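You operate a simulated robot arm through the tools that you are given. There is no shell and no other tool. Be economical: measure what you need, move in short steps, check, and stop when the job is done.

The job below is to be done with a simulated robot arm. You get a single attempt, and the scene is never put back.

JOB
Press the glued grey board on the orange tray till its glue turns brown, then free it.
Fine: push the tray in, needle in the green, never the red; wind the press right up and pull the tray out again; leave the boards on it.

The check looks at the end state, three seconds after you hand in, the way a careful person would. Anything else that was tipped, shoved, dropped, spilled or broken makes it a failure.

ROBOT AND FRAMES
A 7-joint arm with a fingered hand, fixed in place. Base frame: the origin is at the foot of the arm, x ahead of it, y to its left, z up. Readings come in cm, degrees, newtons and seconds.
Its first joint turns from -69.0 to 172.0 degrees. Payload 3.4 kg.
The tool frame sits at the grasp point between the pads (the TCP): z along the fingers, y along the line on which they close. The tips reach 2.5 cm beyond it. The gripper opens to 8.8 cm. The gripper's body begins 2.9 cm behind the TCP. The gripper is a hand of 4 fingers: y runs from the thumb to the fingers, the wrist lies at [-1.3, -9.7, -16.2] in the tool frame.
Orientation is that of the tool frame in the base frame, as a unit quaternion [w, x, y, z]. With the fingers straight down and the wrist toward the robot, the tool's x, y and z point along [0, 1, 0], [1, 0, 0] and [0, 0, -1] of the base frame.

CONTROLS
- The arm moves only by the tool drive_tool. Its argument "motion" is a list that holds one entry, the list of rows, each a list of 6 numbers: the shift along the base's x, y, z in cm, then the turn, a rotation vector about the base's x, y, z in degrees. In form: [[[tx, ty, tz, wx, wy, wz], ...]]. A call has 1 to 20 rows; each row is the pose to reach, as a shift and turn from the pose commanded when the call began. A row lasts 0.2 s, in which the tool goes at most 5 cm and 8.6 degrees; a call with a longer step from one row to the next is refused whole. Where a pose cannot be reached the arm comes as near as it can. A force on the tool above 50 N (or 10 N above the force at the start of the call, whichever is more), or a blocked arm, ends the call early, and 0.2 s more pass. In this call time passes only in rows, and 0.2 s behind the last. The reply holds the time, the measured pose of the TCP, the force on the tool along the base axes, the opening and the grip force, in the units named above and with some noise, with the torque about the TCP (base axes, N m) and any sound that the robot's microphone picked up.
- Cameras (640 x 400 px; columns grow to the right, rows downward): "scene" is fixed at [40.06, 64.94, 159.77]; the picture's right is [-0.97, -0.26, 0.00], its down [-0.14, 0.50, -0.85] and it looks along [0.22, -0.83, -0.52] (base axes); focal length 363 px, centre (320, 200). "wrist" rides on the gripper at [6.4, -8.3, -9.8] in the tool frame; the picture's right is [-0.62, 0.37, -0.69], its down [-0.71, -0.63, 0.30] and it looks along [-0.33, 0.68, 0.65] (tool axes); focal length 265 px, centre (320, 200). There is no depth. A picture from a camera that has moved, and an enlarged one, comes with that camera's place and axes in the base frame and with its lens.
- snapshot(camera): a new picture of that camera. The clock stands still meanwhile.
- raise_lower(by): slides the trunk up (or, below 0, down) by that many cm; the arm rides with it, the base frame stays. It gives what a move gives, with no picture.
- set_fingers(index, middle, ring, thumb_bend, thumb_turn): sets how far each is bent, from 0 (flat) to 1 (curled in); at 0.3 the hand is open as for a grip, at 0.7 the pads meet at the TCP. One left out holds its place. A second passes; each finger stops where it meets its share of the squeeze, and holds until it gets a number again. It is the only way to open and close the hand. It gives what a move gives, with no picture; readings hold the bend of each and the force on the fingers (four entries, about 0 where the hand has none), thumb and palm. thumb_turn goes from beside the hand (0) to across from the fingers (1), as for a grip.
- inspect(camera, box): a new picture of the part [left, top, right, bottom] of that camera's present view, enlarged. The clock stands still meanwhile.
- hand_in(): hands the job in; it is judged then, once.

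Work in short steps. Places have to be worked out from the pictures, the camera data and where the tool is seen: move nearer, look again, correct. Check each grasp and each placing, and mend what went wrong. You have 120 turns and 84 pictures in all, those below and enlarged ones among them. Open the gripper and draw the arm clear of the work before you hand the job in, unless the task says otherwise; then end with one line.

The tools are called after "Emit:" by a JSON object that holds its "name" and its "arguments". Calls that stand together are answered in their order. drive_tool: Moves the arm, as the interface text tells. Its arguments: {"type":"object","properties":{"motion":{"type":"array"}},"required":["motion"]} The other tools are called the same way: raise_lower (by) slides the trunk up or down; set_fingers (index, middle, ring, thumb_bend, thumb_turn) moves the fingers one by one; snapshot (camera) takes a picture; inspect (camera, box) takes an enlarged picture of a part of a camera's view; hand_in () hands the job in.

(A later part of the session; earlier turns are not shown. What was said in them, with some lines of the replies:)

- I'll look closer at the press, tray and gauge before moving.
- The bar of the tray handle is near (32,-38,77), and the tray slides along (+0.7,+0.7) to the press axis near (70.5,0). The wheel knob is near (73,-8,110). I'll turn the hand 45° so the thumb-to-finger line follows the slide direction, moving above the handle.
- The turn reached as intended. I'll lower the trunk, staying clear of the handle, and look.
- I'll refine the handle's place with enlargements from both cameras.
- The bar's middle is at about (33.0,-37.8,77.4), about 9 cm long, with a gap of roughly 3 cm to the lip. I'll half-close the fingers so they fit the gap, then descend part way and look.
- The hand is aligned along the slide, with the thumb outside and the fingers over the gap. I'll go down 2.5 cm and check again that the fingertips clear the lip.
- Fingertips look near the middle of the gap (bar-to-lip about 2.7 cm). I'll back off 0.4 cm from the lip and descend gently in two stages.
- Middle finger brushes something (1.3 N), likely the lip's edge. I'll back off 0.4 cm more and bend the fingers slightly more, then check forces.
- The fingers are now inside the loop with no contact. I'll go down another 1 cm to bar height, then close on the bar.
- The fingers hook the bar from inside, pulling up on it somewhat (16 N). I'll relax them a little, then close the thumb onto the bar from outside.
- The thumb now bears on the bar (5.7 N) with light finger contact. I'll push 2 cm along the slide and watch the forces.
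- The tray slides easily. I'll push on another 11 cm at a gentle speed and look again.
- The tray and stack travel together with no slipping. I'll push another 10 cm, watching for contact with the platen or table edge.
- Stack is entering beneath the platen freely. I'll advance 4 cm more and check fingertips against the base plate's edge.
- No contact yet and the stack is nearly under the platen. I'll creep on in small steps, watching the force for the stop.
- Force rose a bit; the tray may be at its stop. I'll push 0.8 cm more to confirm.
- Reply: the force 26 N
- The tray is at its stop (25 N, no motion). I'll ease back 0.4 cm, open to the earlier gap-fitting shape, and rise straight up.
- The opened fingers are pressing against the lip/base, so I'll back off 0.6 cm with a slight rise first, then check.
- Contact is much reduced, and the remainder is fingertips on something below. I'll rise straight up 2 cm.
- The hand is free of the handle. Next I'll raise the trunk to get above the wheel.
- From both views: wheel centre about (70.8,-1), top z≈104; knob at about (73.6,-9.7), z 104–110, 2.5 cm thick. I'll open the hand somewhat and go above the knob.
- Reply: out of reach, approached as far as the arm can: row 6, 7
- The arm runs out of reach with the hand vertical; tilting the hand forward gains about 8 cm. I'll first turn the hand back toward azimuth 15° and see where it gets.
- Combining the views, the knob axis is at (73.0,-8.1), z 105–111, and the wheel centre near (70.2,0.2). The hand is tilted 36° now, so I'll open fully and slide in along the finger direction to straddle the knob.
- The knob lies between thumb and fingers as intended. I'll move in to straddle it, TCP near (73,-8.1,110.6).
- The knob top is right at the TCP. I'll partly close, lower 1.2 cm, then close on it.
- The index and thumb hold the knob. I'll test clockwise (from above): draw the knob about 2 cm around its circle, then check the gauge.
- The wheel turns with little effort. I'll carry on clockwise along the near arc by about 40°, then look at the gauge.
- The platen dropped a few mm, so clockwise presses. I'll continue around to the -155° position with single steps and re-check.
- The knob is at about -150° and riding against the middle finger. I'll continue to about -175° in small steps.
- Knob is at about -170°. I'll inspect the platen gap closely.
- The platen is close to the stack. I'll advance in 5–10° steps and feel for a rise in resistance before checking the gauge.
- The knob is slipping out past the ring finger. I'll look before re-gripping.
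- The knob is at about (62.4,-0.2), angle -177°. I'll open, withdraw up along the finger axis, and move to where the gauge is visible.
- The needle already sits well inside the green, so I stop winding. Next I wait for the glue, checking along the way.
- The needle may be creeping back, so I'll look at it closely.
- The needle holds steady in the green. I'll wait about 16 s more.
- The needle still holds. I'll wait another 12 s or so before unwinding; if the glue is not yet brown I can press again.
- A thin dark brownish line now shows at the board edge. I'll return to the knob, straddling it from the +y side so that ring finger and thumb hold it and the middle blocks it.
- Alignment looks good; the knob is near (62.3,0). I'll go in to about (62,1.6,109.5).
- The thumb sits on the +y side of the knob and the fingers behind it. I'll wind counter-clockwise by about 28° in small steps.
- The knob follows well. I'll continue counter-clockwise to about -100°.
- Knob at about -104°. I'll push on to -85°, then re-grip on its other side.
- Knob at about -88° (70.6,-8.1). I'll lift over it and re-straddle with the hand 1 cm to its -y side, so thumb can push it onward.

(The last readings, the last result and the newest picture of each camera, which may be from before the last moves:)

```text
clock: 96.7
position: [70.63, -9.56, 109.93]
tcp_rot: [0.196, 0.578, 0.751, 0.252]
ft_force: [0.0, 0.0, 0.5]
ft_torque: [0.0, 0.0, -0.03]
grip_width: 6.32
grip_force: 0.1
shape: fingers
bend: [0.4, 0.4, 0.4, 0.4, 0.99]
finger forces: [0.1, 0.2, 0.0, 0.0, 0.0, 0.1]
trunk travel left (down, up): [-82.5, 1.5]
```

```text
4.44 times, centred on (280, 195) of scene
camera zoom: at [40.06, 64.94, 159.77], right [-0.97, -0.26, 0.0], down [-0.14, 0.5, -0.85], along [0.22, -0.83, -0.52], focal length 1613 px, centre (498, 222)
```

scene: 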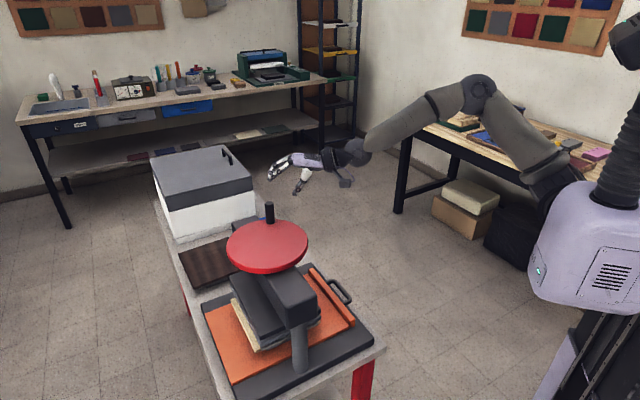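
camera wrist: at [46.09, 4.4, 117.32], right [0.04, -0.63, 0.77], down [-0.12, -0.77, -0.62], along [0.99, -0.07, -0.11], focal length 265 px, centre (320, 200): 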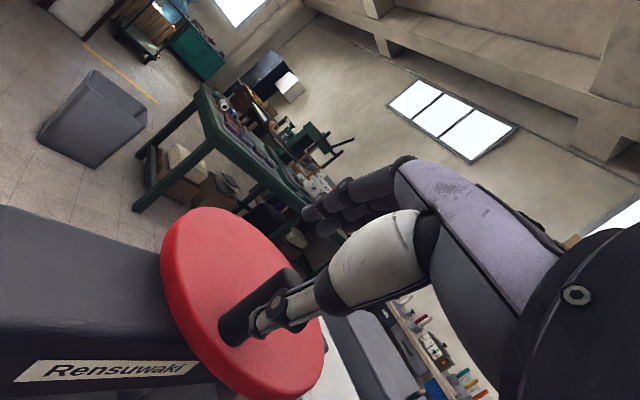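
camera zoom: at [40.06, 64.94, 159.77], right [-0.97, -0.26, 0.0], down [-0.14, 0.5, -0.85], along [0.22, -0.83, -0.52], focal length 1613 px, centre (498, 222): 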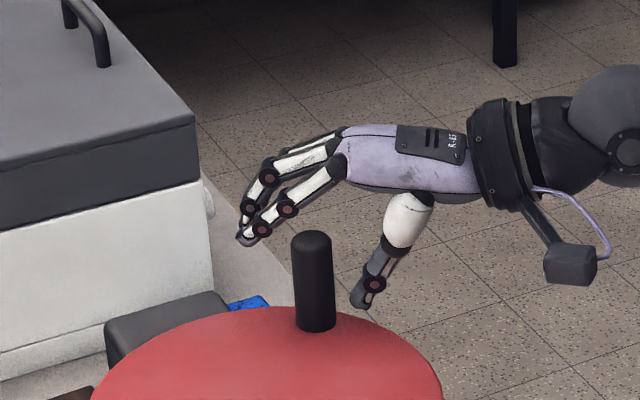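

Positioned well. I'll close around the knob.

Emit:
{"name": "set_fingers", "arguments": {"index": 0.64, "middle": 0.66, "ring": 0.66, "thumb_bend": 0.64}}

Emit:
{"name": "drive_tool", "arguments": {"motion": [[[0.5, 0, 0, 0, 0, 0], [1, 0.05, 0, 0, 0, 0], [1.5, 0.15, 0, 0, 0, 0], [2, 0.3, 0, 0, 0, 0]]]}}

Emit:
{"name": "inspect", "arguments": {"camera": "scene", "box": [220, 150, 340, 240]}}

```text
clock: 97.7
position: [70.55, -9.53, 110.02]
tcp_rot: [0.196, 0.577, 0.751, 0.253]
ft_force: [0.7, -1.0, 1.3]
ft_torque: [-0.04, 0.1, 0.0]
grip_width: 2.6
grip_force: 4.4
shape: fingers
bend: [0.58, 0.66, 0.66, 0.57, 1.0]
finger forces: [4.8, 0.1, 0.0, 0.0, 4.3, 0.0]
trunk travel left (down, up): [-82.5, 1.5]
```

```text
clock: 98.7
position: [72.5, -9.17, 109.95]
tcp_rot: [0.195, 0.577, 0.752, 0.253]
ft_force: [-4.4, -3.2, 0.3]
ft_torque: [-0.15, 0.18, 0.01]
grip_width: 2.41
grip_force: 4.5
shape: fingers
bend: [0.61, 0.66, 0.66, 0.57, 1.0]
finger forces: [2.2, 0.0, 0.0, 0.0, 6.8, 0.0]
trunk travel left (down, up): [-82.5, 1.5]
```

```text
4.44 times, centred on (280, 195) of scene
camera zoom: at [40.06, 64.94, 159.77], right [-0.97, -0.26, 0.0], down [-0.14, 0.5, -0.85], along [0.22, -0.83, -0.52], focal length 1613 px, centre (498, 222)
```

zoom: 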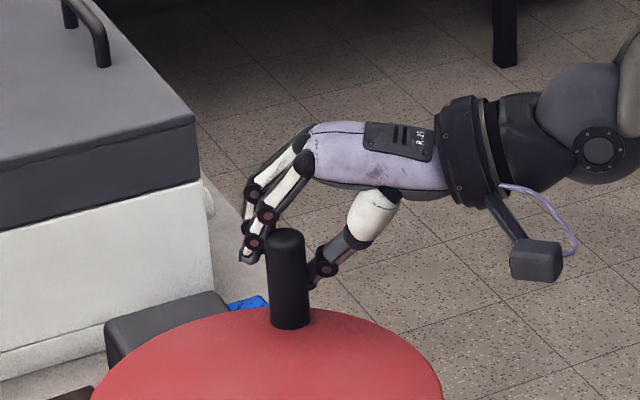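

Knob is just short of its starting angle. I'll keep pushing and feel whether there is a stop.

Emit:
{"name": "drive_tool", "arguments": {"motion": [[[0.45, 0.12, 0, 0, 0, 0], [0.9, 0.3, 0, 0, 0, 0], [1.3, 0.5, 0, 0, 0, 0], [1.7, 0.75, 0, 0, 0, 0], [2.1, 1.0, 0, 0, 0, 0]]]}}

Emit:
{"name": "inspect", "arguments": {"camera": "scene", "box": [220, 150, 340, 240]}}

```text
clock: 99.9
position: [74.47, -8.62, 110.03]
tcp_rot: [0.195, 0.578, 0.751, 0.254]
ft_force: [-6.6, -12.2, 0.8]
ft_torque: [-0.26, 0.15, 0.06]
grip_width: 2.45
grip_force: 5.7
shape: fingers
bend: [0.64, 0.66, 0.66, 0.55, 1.0]
finger forces: [0.1, 0.0, 0.1, 0.0, 11.8, 0.0]
trunk travel left (down, up): [-82.5, 1.5]
```

```text
4.44 times, centred on (280, 195) of scene
camera zoom: at [40.06, 64.94, 159.77], right [-0.97, -0.26, 0.0], down [-0.14, 0.5, -0.85], along [0.22, -0.83, -0.52], focal length 1613 px, centre (498, 222)
```

zoom: 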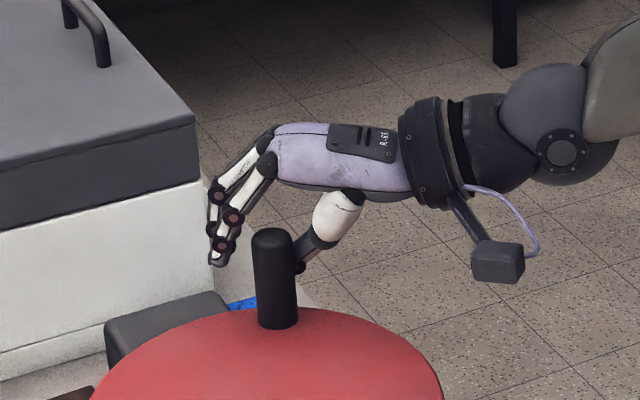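

The knob is back at exactly its starting place and resists with 14 N, so the press is at its top stop. I'll release, withdraw and check the gauge.

Emit:
{"name": "set_fingers", "arguments": {"index": 0.4, "middle": 0.4, "ring": 0.4, "thumb_bend": 0.4}}

Emit:
{"name": "drive_tool", "arguments": {"motion": [[[-1, -0.8, 1, 0, 0, 0], [-2.5, -1.2, 3, 0, 0, 0], [-4, -1.8, 5, 0, 0, 0], [-7, -3, 6.5, 0, 0, 0], [-10, -5, 6.5, 0, 0, 0], [-14, -7.5, 6.5, 0, 0, 0], [-18, -10.5, 6.5, 0, 0, 0], [-19, -12, 6.5, 0, 0, 0]]]}}

Emit:
{"name": "snapshot", "arguments": {"camera": "wrist"}}

```text
clock: 100.9
position: [74.6, -8.21, 109.94]
tcp_rot: [0.195, 0.577, 0.752, 0.254]
ft_force: [2.4, -6.7, 4.2]
ft_torque: [-0.28, 0.02, 0.11]
grip_width: 6.08
grip_force: 3.9
shape: fingers
bend: [0.4, 0.4, 0.4, 0.42, 1.0]
finger forces: [0.1, 0.0, 0.0, 0.0, 7.0, 0.1]
trunk travel left (down, up): [-82.5, 1.5]
```

```text
clock: 102.7
position: [55.58, -20.17, 116.4]
tcp_rot: [0.195, 0.577, 0.752, 0.253]
ft_force: [0.6, 0.7, 1.0]
ft_torque: [-0.01, -0.01, -0.04]
grip_width: 6.36
grip_force: 0.0
shape: fingers
bend: [0.4, 0.4, 0.4, 0.4, 0.99]
finger forces: [0.0, 0.0, 0.0, 0.0, 0.1, 0.0]
trunk travel left (down, up): [-82.5, 1.5]
```

```text
17 pictures are left
camera wrist: at [41.93, -17.24, 119.3], right [0.04, -0.63, 0.77], down [-0.12, -0.77, -0.62], along [0.99, -0.07, -0.11], focal length 265 px, centre (320, 200)
```

wrist: 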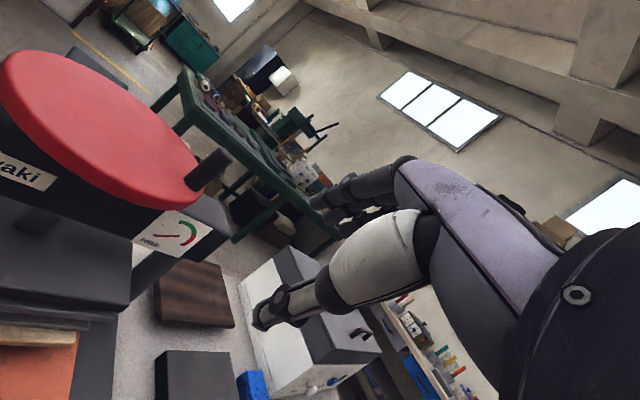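

The needle is back at FREE. I'll return the hand to vertical at 45° azimuth over the handle, as when I left it.

Emit:
{"name": "drive_tool", "arguments": {"motion": [[[0, 0, 0.3, -2, 7.7, 0], [-0.4, 0.7, 0.6, -4, 15.4, 0], [-0.8, 1.4, 0.9, -6, 23, 0], [-1.2, 2.1, 1.1, -8, 30.7, 0], [-1.7, 3.0, 1.3, -9.5, 36, 0]]]}}

Emit:
{"name": "drive_tool", "arguments": {"motion": [[[0, 0, 0, 0, 0, 7.5], [0, 0, 0, 0, 0, 15], [0, 0, 0, 0, 0, 22.5], [0, 0, 0, 0, 0, 30]]]}}

Emit:
{"name": "set_fingers", "arguments": {"index": 0.56, "middle": 0.58, "ring": 0.56, "thumb_bend": 0.5}}

```text
clock: 103.9
position: [53.94, -17.08, 117.92]
tcp_rot: [-0.001, 0.609, 0.794, -0.001]
ft_force: [0.1, 0.6, -1.1]
ft_torque: [0.0, -0.02, 0.0]
grip_width: 6.37
grip_force: 0.1
shape: fingers
bend: [0.4, 0.4, 0.4, 0.4, 0.99]
finger forces: [0.1, 0.1, 0.0, 0.0, 0.0, 0.0]
trunk travel left (down, up): [-82.5, 1.5]
```

```text
clock: 104.9
position: [53.9, -17.23, 117.81]
tcp_rot: [-0.001, 0.382, 0.924, 0.0]
ft_force: [0.0, 0.3, -0.6]
ft_torque: [0.02, 0.01, 0.01]
grip_width: 6.37
grip_force: 0.1
shape: fingers
bend: [0.4, 0.4, 0.4, 0.4, 0.99]
finger forces: [0.0, 0.0, 0.0, 0.0, 0.0, 0.0]
trunk travel left (down, up): [-82.5, 1.5]
```

```text
clock: 105.9
position: [53.91, -17.18, 117.83]
tcp_rot: [0.0, 0.383, 0.924, 0.001]
ft_force: [-0.1, 0.0, 0.4]
ft_torque: [0.01, -0.03, -0.01]
grip_width: 3.53
grip_force: 0.1
shape: fingers
bend: [0.56, 0.57, 0.56, 0.5, 1.0]
finger forces: [0.1, 0.0, 0.0, 0.0, 0.0, 0.1]
trunk travel left (down, up): [-82.5, 1.5]
```

Orientation restored. I'll correct the small offset and lower the trunk to just above the handle.

Emit:
{"name": "drive_tool", "arguments": {"motion": [[[-0.2, 0.3, 0, 0, 0, 0]]]}}

Emit:
{"name": "raise_lower", "arguments": {"by": -36.5}}

Emit:
{"name": "inspect", "arguments": {"camera": "wrist", "box": [180, 120, 460, 320]}}

```text
clock: 106.3
position: [53.64, -16.82, 117.76]
tcp_rot: [0.0, 0.382, 0.924, -0.001]
ft_force: [0.0, -0.6, 0.5]
ft_torque: [0.0, 0.0, -0.02]
grip_width: 3.54
grip_force: 0.1
shape: fingers
bend: [0.56, 0.57, 0.56, 0.5, 1.0]
finger forces: [0.0, 0.0, 0.1, 0.0, 0.0, 0.0]
trunk travel left (down, up): [-82.5, 1.5]
```

```text
clock: 109.9
position: [53.71, -16.86, 81.3]
tcp_rot: [0.001, 0.383, 0.924, 0.0]
ft_force: [0.8, 0.9, -0.2]
ft_torque: [0.0, 0.01, 0.04]
grip_width: 3.55
grip_force: 0.0
shape: fingers
bend: [0.56, 0.57, 0.56, 0.5, 1.0]
finger forces: [0.0, 0.0, 0.0, 0.0, 0.0, 0.0]
trunk travel left (down, up): [-46.0, 38.0]
```

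```text
2.00 times, centred on (320, 220) of wrist
camera zoom: at [43.43, -18.24, 91.21], right [0.7, -0.18, 0.69], down [0.06, -0.95, -0.31], along [0.71, 0.25, -0.65], focal length 531 px, centre (320, 160)
```

zoom: 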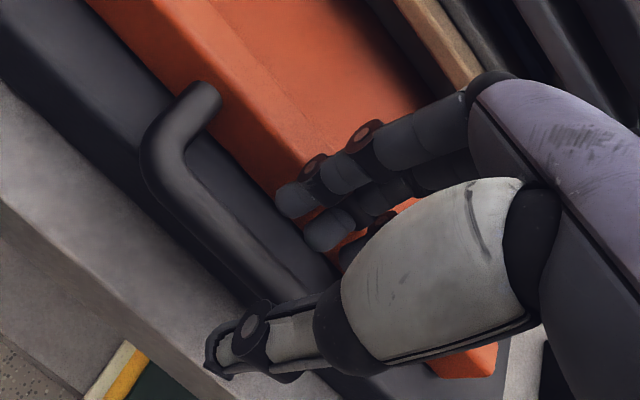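

Same clear placement as before. I'll lower to z≈78.4, keeping fingertips off the base, then hook the bar.

Emit:
{"name": "drive_tool", "arguments": {"motion": [[[-0.1, -0.1, -1, 0, 0, 0], [-0.1, -0.1, -2, 0, 0, 0], [-0.1, -0.1, -2.9, 0, 0, 0]]]}}

Emit:
{"name": "set_fingers", "arguments": {"index": 0.66, "middle": 0.66, "ring": 0.66, "thumb_bend": 0.7}}

```text
clock: 110.7
position: [53.64, -16.95, 78.41]
tcp_rot: [0.0, 0.382, 0.924, 0.0]
ft_force: [1.9, 1.8, 0.5]
ft_torque: [0.03, -0.01, 0.04]
grip_width: 3.61
grip_force: 1.0
shape: fingers
bend: [0.55, 0.56, 0.55, 0.5, 1.0]
finger forces: [0.6, 0.8, 0.8, 0.0, 0.0, 0.1]
trunk travel left (down, up): [-46.0, 38.0]
```

```text
clock: 111.7
position: [53.55, -17.13, 78.48]
tcp_rot: [-0.001, 0.383, 0.924, 0.001]
ft_force: [-2.3, 0.2, -5.0]
ft_torque: [0.02, 0.07, 0.0]
grip_width: 0.88
grip_force: 3.7
shape: fingers
bend: [0.64, 0.65, 0.64, 0.66, 1.0]
finger forces: [0.9, 1.4, 0.8, 0.1, 3.0, 0.0]
trunk travel left (down, up): [-46.0, 38.0]
```

Fingers and thumb both hold the bar. I'll pull slowly: 2 cm first.

Emit:
{"name": "drive_tool", "arguments": {"motion": [[[-0.35, -0.35, 0, 0, 0, 0], [-0.7, -0.7, 0, 0, 0, 0], [-1.05, -1.05, 0, 0, 0, 0], [-1.4, -1.4, 0, 0, 0, 0]]]}}

Emit:
{"name": "drive_tool", "arguments": {"motion": [[[-0.5, -0.5, 0, 0, 0, 0], [-1, -1, 0, 0, 0, 0], [-1.5, -1.5, 0, 0, 0, 0], [-2, -2, 0, 0, 0, 0], [-2.5, -2.5, 0, 0, 0, 0], [-3, -3, 0, 0, 0, 0], [-3.5, -3.5, 0, 0, 0, 0], [-4, -4, 0, 0, 0, 0], [-4.5, -4.5, 0, 0, 0, 0], [-5, -5, 0, 0, 0, 0]]]}}

Emit:
{"name": "inspect", "arguments": {"camera": "scene", "box": [200, 200, 440, 350]}}

```text
clock: 112.7
position: [52.17, -18.3, 78.43]
tcp_rot: [0.0, 0.382, 0.924, 0.001]
ft_force: [0.7, 1.7, -3.7]
ft_torque: [0.07, -0.03, 0.04]
grip_width: 0.87
grip_force: 3.7
shape: fingers
bend: [0.63, 0.64, 0.64, 0.67, 1.0]
finger forces: [1.5, 1.5, 1.6, 0.1, 1.9, 0.0]
trunk travel left (down, up): [-46.0, 38.0]
```

```text
clock: 114.9
position: [47.3, -23.3, 78.44]
tcp_rot: [-0.001, 0.383, 0.924, 0.001]
ft_force: [2.1, 2.1, -1.4]
ft_torque: [0.06, 0.01, 0.04]
grip_width: 0.85
grip_force: 2.9
shape: fingers
bend: [0.63, 0.64, 0.64, 0.67, 1.0]
finger forces: [1.4, 1.4, 1.5, 0.1, 2.2, 0.1]
trunk travel left (down, up): [-46.0, 38.0]
```

```text
2.67 times, centred on (320, 275) of scene
camera zoom: at [40.06, 64.94, 159.77], right [-0.97, -0.26, 0.0], down [-0.14, 0.5, -0.85], along [0.22, -0.83, -0.52], focal length 968 px, centre (320, 0)
```

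zoom: 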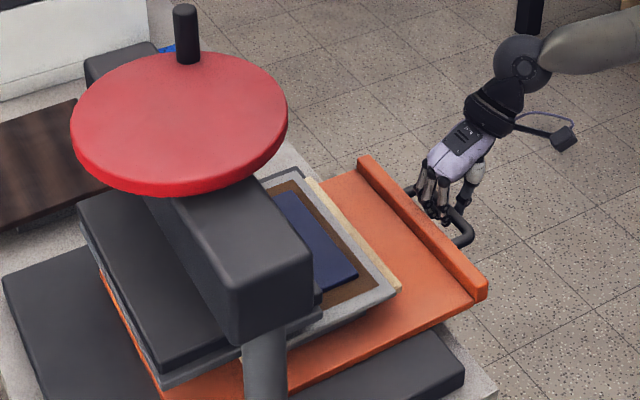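

The glue is brown. I'll pull the tray out the rest of the way, back to where it started.

Emit:
{"name": "drive_tool", "arguments": {"motion": [[[-0.5, -0.5, 0, 0, 0, 0], [-1, -1, 0, 0, 0, 0], [-1.5, -1.5, 0, 0, 0, 0], [-2, -2, 0, 0, 0, 0], [-2.5, -2.5, 0, 0, 0, 0], [-3, -3, 0, 0, 0, 0], [-3.5, -3.5, 0, 0, 0, 0], [-4, -4, 0, 0, 0, 0], [-4.5, -4.5, 0, 0, 0, 0], [-5, -5, 0, 0, 0, 0], [-5.5, -5.5, 0, 0, 0, 0], [-6, -6, 0, 0, 0, 0], [-6.5, -6.5, 0, 0, 0, 0], [-7, -7, 0, 0, 0, 0], [-7.5, -7.5, 0, 0, 0, 0], [-8, -8, 0, 0, 0, 0]]]}}

Emit:
{"name": "drive_tool", "arguments": {"motion": [[[-0.5, -0.5, 0, 0, 0, 0], [-1, -1, 0, 0, 0, 0], [-1.5, -1.5, 0, 0, 0, 0], [-2, -2, 0, 0, 0, 0], [-2.5, -2.5, 0, 0, 0, 0], [-3, -3, 0, 0, 0, 0], [-3.5, -3.5, 0, 0, 0, 0], [-4, -4, 0, 0, 0, 0], [-4.5, -4.5, 0, 0, 0, 0], [-5, -5, 0, 0, 0, 0], [-5.4, -5.4, 0, 0, 0, 0]]]}}

Emit:
{"name": "snapshot", "arguments": {"camera": "scene"}}

```text
clock: 118.3
position: [39.1, -31.37, 78.3]
tcp_rot: [-0.001, 0.383, 0.924, 0.0]
ft_force: [2.2, 1.3, -1.7]
ft_torque: [0.04, 0.0, 0.05]
grip_width: 0.81
grip_force: 3.5
shape: fingers
bend: [0.63, 0.64, 0.63, 0.68, 1.0]
finger forces: [1.5, 1.5, 1.7, 0.0, 2.1, 0.1]
trunk travel left (down, up): [-46.0, 38.0]
```

```text
clock: 120.7
position: [33.77, -36.84, 78.42]
tcp_rot: [-0.001, 0.382, 0.924, 0.001]
ft_force: [1.3, 2.1, -3.0]
ft_torque: [0.04, -0.03, 0.05]
grip_width: 0.84
grip_force: 3.3
shape: fingers
bend: [0.63, 0.64, 0.63, 0.67, 1.0]
finger forces: [1.5, 1.6, 1.8, 0.1, 2.0, 0.0]
trunk travel left (down, up): [-46.0, 38.0]
```

```text
14 pictures are left
```

scene: 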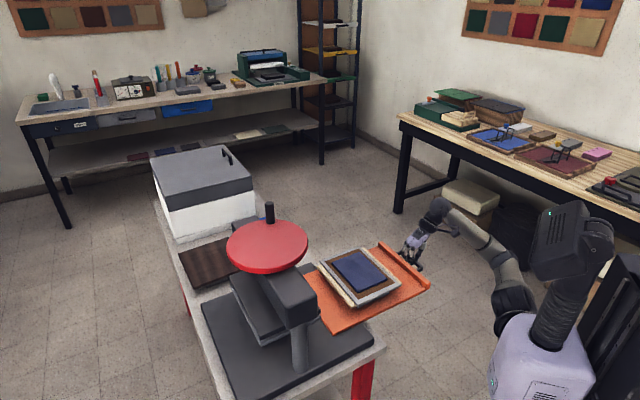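

The tray is about 1–1.5 cm short of its starting place. I'll pull gently in small steps, watching for the stop.

Emit:
{"name": "drive_tool", "arguments": {"motion": [[[-0.2, -0.2, 0, 0, 0, 0], [-0.4, -0.4, 0, 0, 0, 0], [-0.6, -0.6, 0, 0, 0, 0], [-0.8, -0.8, 0, 0, 0, 0], [-1.0, -1.0, 0, 0, 0, 0]]]}}

Emit:
{"name": "inspect", "arguments": {"camera": "scene", "box": [180, 190, 440, 360]}}

```text
clock: 121.9
position: [32.86, -37.78, 78.32]
tcp_rot: [-0.001, 0.383, 0.924, 0.0]
ft_force: [1.4, 2.8, -2.1]
ft_torque: [0.03, -0.01, 0.03]
grip_width: 0.83
grip_force: 3.8
shape: fingers
bend: [0.63, 0.64, 0.63, 0.67, 1.0]
finger forces: [1.6, 1.6, 1.8, 0.1, 2.2, 0.0]
trunk travel left (down, up): [-46.0, 38.0]
```

```text
2.35 times, centred on (310, 275) of scene
camera zoom: at [40.06, 64.94, 159.77], right [-0.97, -0.26, 0.0], down [-0.14, 0.5, -0.85], along [0.22, -0.83, -0.52], focal length 854 px, centre (344, 24)
```

zoom: 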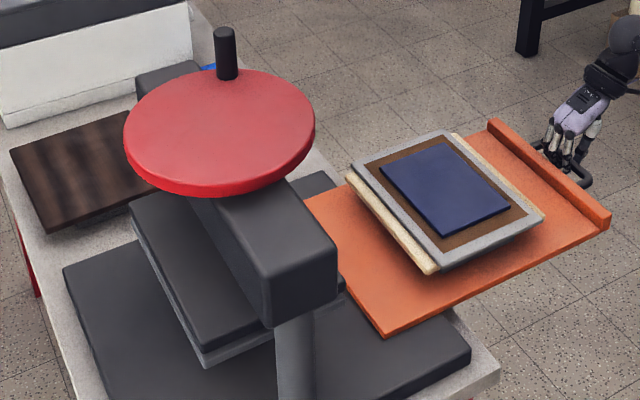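

Tray, boards and knob match their starting places, with the glue brown. I'll open slightly, centre in the gap, and rise out.

Emit:
{"name": "set_fingers", "arguments": {"index": 0.6, "middle": 0.61, "ring": 0.6, "thumb_bend": 0.5}}

Emit:
{"name": "drive_tool", "arguments": {"motion": [[[0, 0, 0.6, 0, 0, 0], [0, 0, 1.2, 0, 0, 0]]]}}

```text
clock: 122.9
position: [32.78, -37.84, 78.47]
tcp_rot: [0.0, 0.383, 0.924, 0.0]
ft_force: [-1.4, -0.3, 0.9]
ft_torque: [0.02, -0.02, 0.0]
grip_width: 2.99
grip_force: 0.7
shape: fingers
bend: [0.6, 0.62, 0.6, 0.5, 1.0]
finger forces: [0.0, 1.4, 0.0, 0.0, 0.0, 0.1]
trunk travel left (down, up): [-46.0, 38.0]
```

```text
clock: 123.5
position: [32.85, -37.7, 79.49]
tcp_rot: [-0.001, 0.383, 0.924, 0.001]
ft_force: [-0.4, -0.7, 0.4]
ft_torque: [-0.01, 0.03, 0.01]
grip_width: 3.01
grip_force: 0.1
shape: fingers
bend: [0.6, 0.61, 0.6, 0.5, 1.0]
finger forces: [0.0, 0.1, 0.1, 0.0, 0.0, 0.0]
trunk travel left (down, up): [-46.0, 38.0]
```

No contact forces. I'll rise with the arm, then the trunk, and open the hand.

Emit:
{"name": "drive_tool", "arguments": {"motion": [[[0, 0, 1.5, 0, 0, 0], [0, 0, 3.5, 0, 0, 0], [-0.5, -0.5, 6, 0, 0, 0], [-1, -1, 9, 0, 0, 0]]]}}

Emit:
{"name": "raise_lower", "arguments": {"by": 25}}

Emit:
{"name": "set_fingers", "arguments": {"index": 0.3, "middle": 0.3, "ring": 0.3, "thumb_bend": 0.3}}

Emit:
{"name": "inspect", "arguments": {"camera": "scene", "box": [160, 140, 480, 360]}}

Emit:
{"name": "snapshot", "arguments": {"camera": "wrist"}}

```text
clock: 124.5
position: [31.83, -38.78, 88.69]
tcp_rot: [-0.001, 0.382, 0.924, 0.0]
ft_force: [-0.3, 0.1, -0.2]
ft_torque: [0.01, -0.03, -0.01]
grip_width: 3.0
grip_force: 0.1
shape: fingers
bend: [0.6, 0.61, 0.6, 0.5, 1.0]
finger forces: [0.1, 0.0, 0.1, 0.0, 0.1, 0.0]
trunk travel left (down, up): [-46.0, 38.0]
```

```text
clock: 127.0
position: [31.91, -38.72, 113.61]
tcp_rot: [-0.001, 0.382, 0.924, 0.0]
ft_force: [0.0, -0.1, 1.4]
ft_torque: [-0.01, -0.01, 0.0]
grip_width: 3.01
grip_force: 0.1
shape: fingers
bend: [0.6, 0.61, 0.6, 0.5, 1.0]
finger forces: [0.0, 0.0, 0.0, 0.0, 0.1, 0.0]
trunk travel left (down, up): [-71.0, 13.0]
```

```text
clock: 128.0
position: [31.88, -38.72, 113.69]
tcp_rot: [0.0, 0.382, 0.924, 0.0]
ft_force: [-0.2, -0.2, 0.2]
ft_torque: [-0.02, 0.0, -0.01]
grip_width: 8.44
grip_force: 0.0
shape: fingers
bend: [0.3, 0.3, 0.3, 0.3, 0.98]
finger forces: [0.1, 0.1, 0.0, 0.0, 0.0, 0.0]
trunk travel left (down, up): [-71.0, 13.0]
```

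```text
1.82 times, centred on (320, 250) of scene
camera zoom: at [40.06, 64.94, 159.77], right [-0.97, -0.26, 0.0], down [-0.14, 0.5, -0.85], along [0.22, -0.83, -0.52], focal length 660 px, centre (320, 109)
```

zoom: 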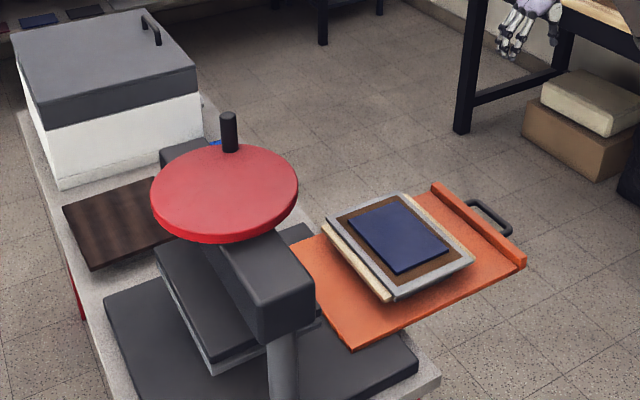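

```text
11 pictures are left
camera wrist: at [21.59, -40.14, 123.53], right [0.7, -0.18, 0.69], down [0.06, -0.95, -0.31], along [0.71, 0.25, -0.65], focal length 265 px, centre (320, 200)
```

wrist: 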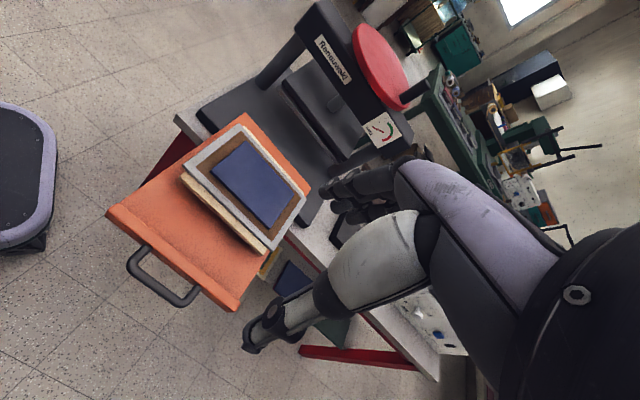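

The glue is brown, the press is at its top stop with the needle at FREE, the tray is out with the boards in place, and the hand is open and clear. I'm handing in.

Emit:
{"name": "hand_in", "arguments": {}}

```text
The job is handed in.
```

The board was pressed until its glue turned brown. The press is wound right up with its needle at FREE, and the tray is back out with the boards on it; the needle was in the green at every reading while pressing.
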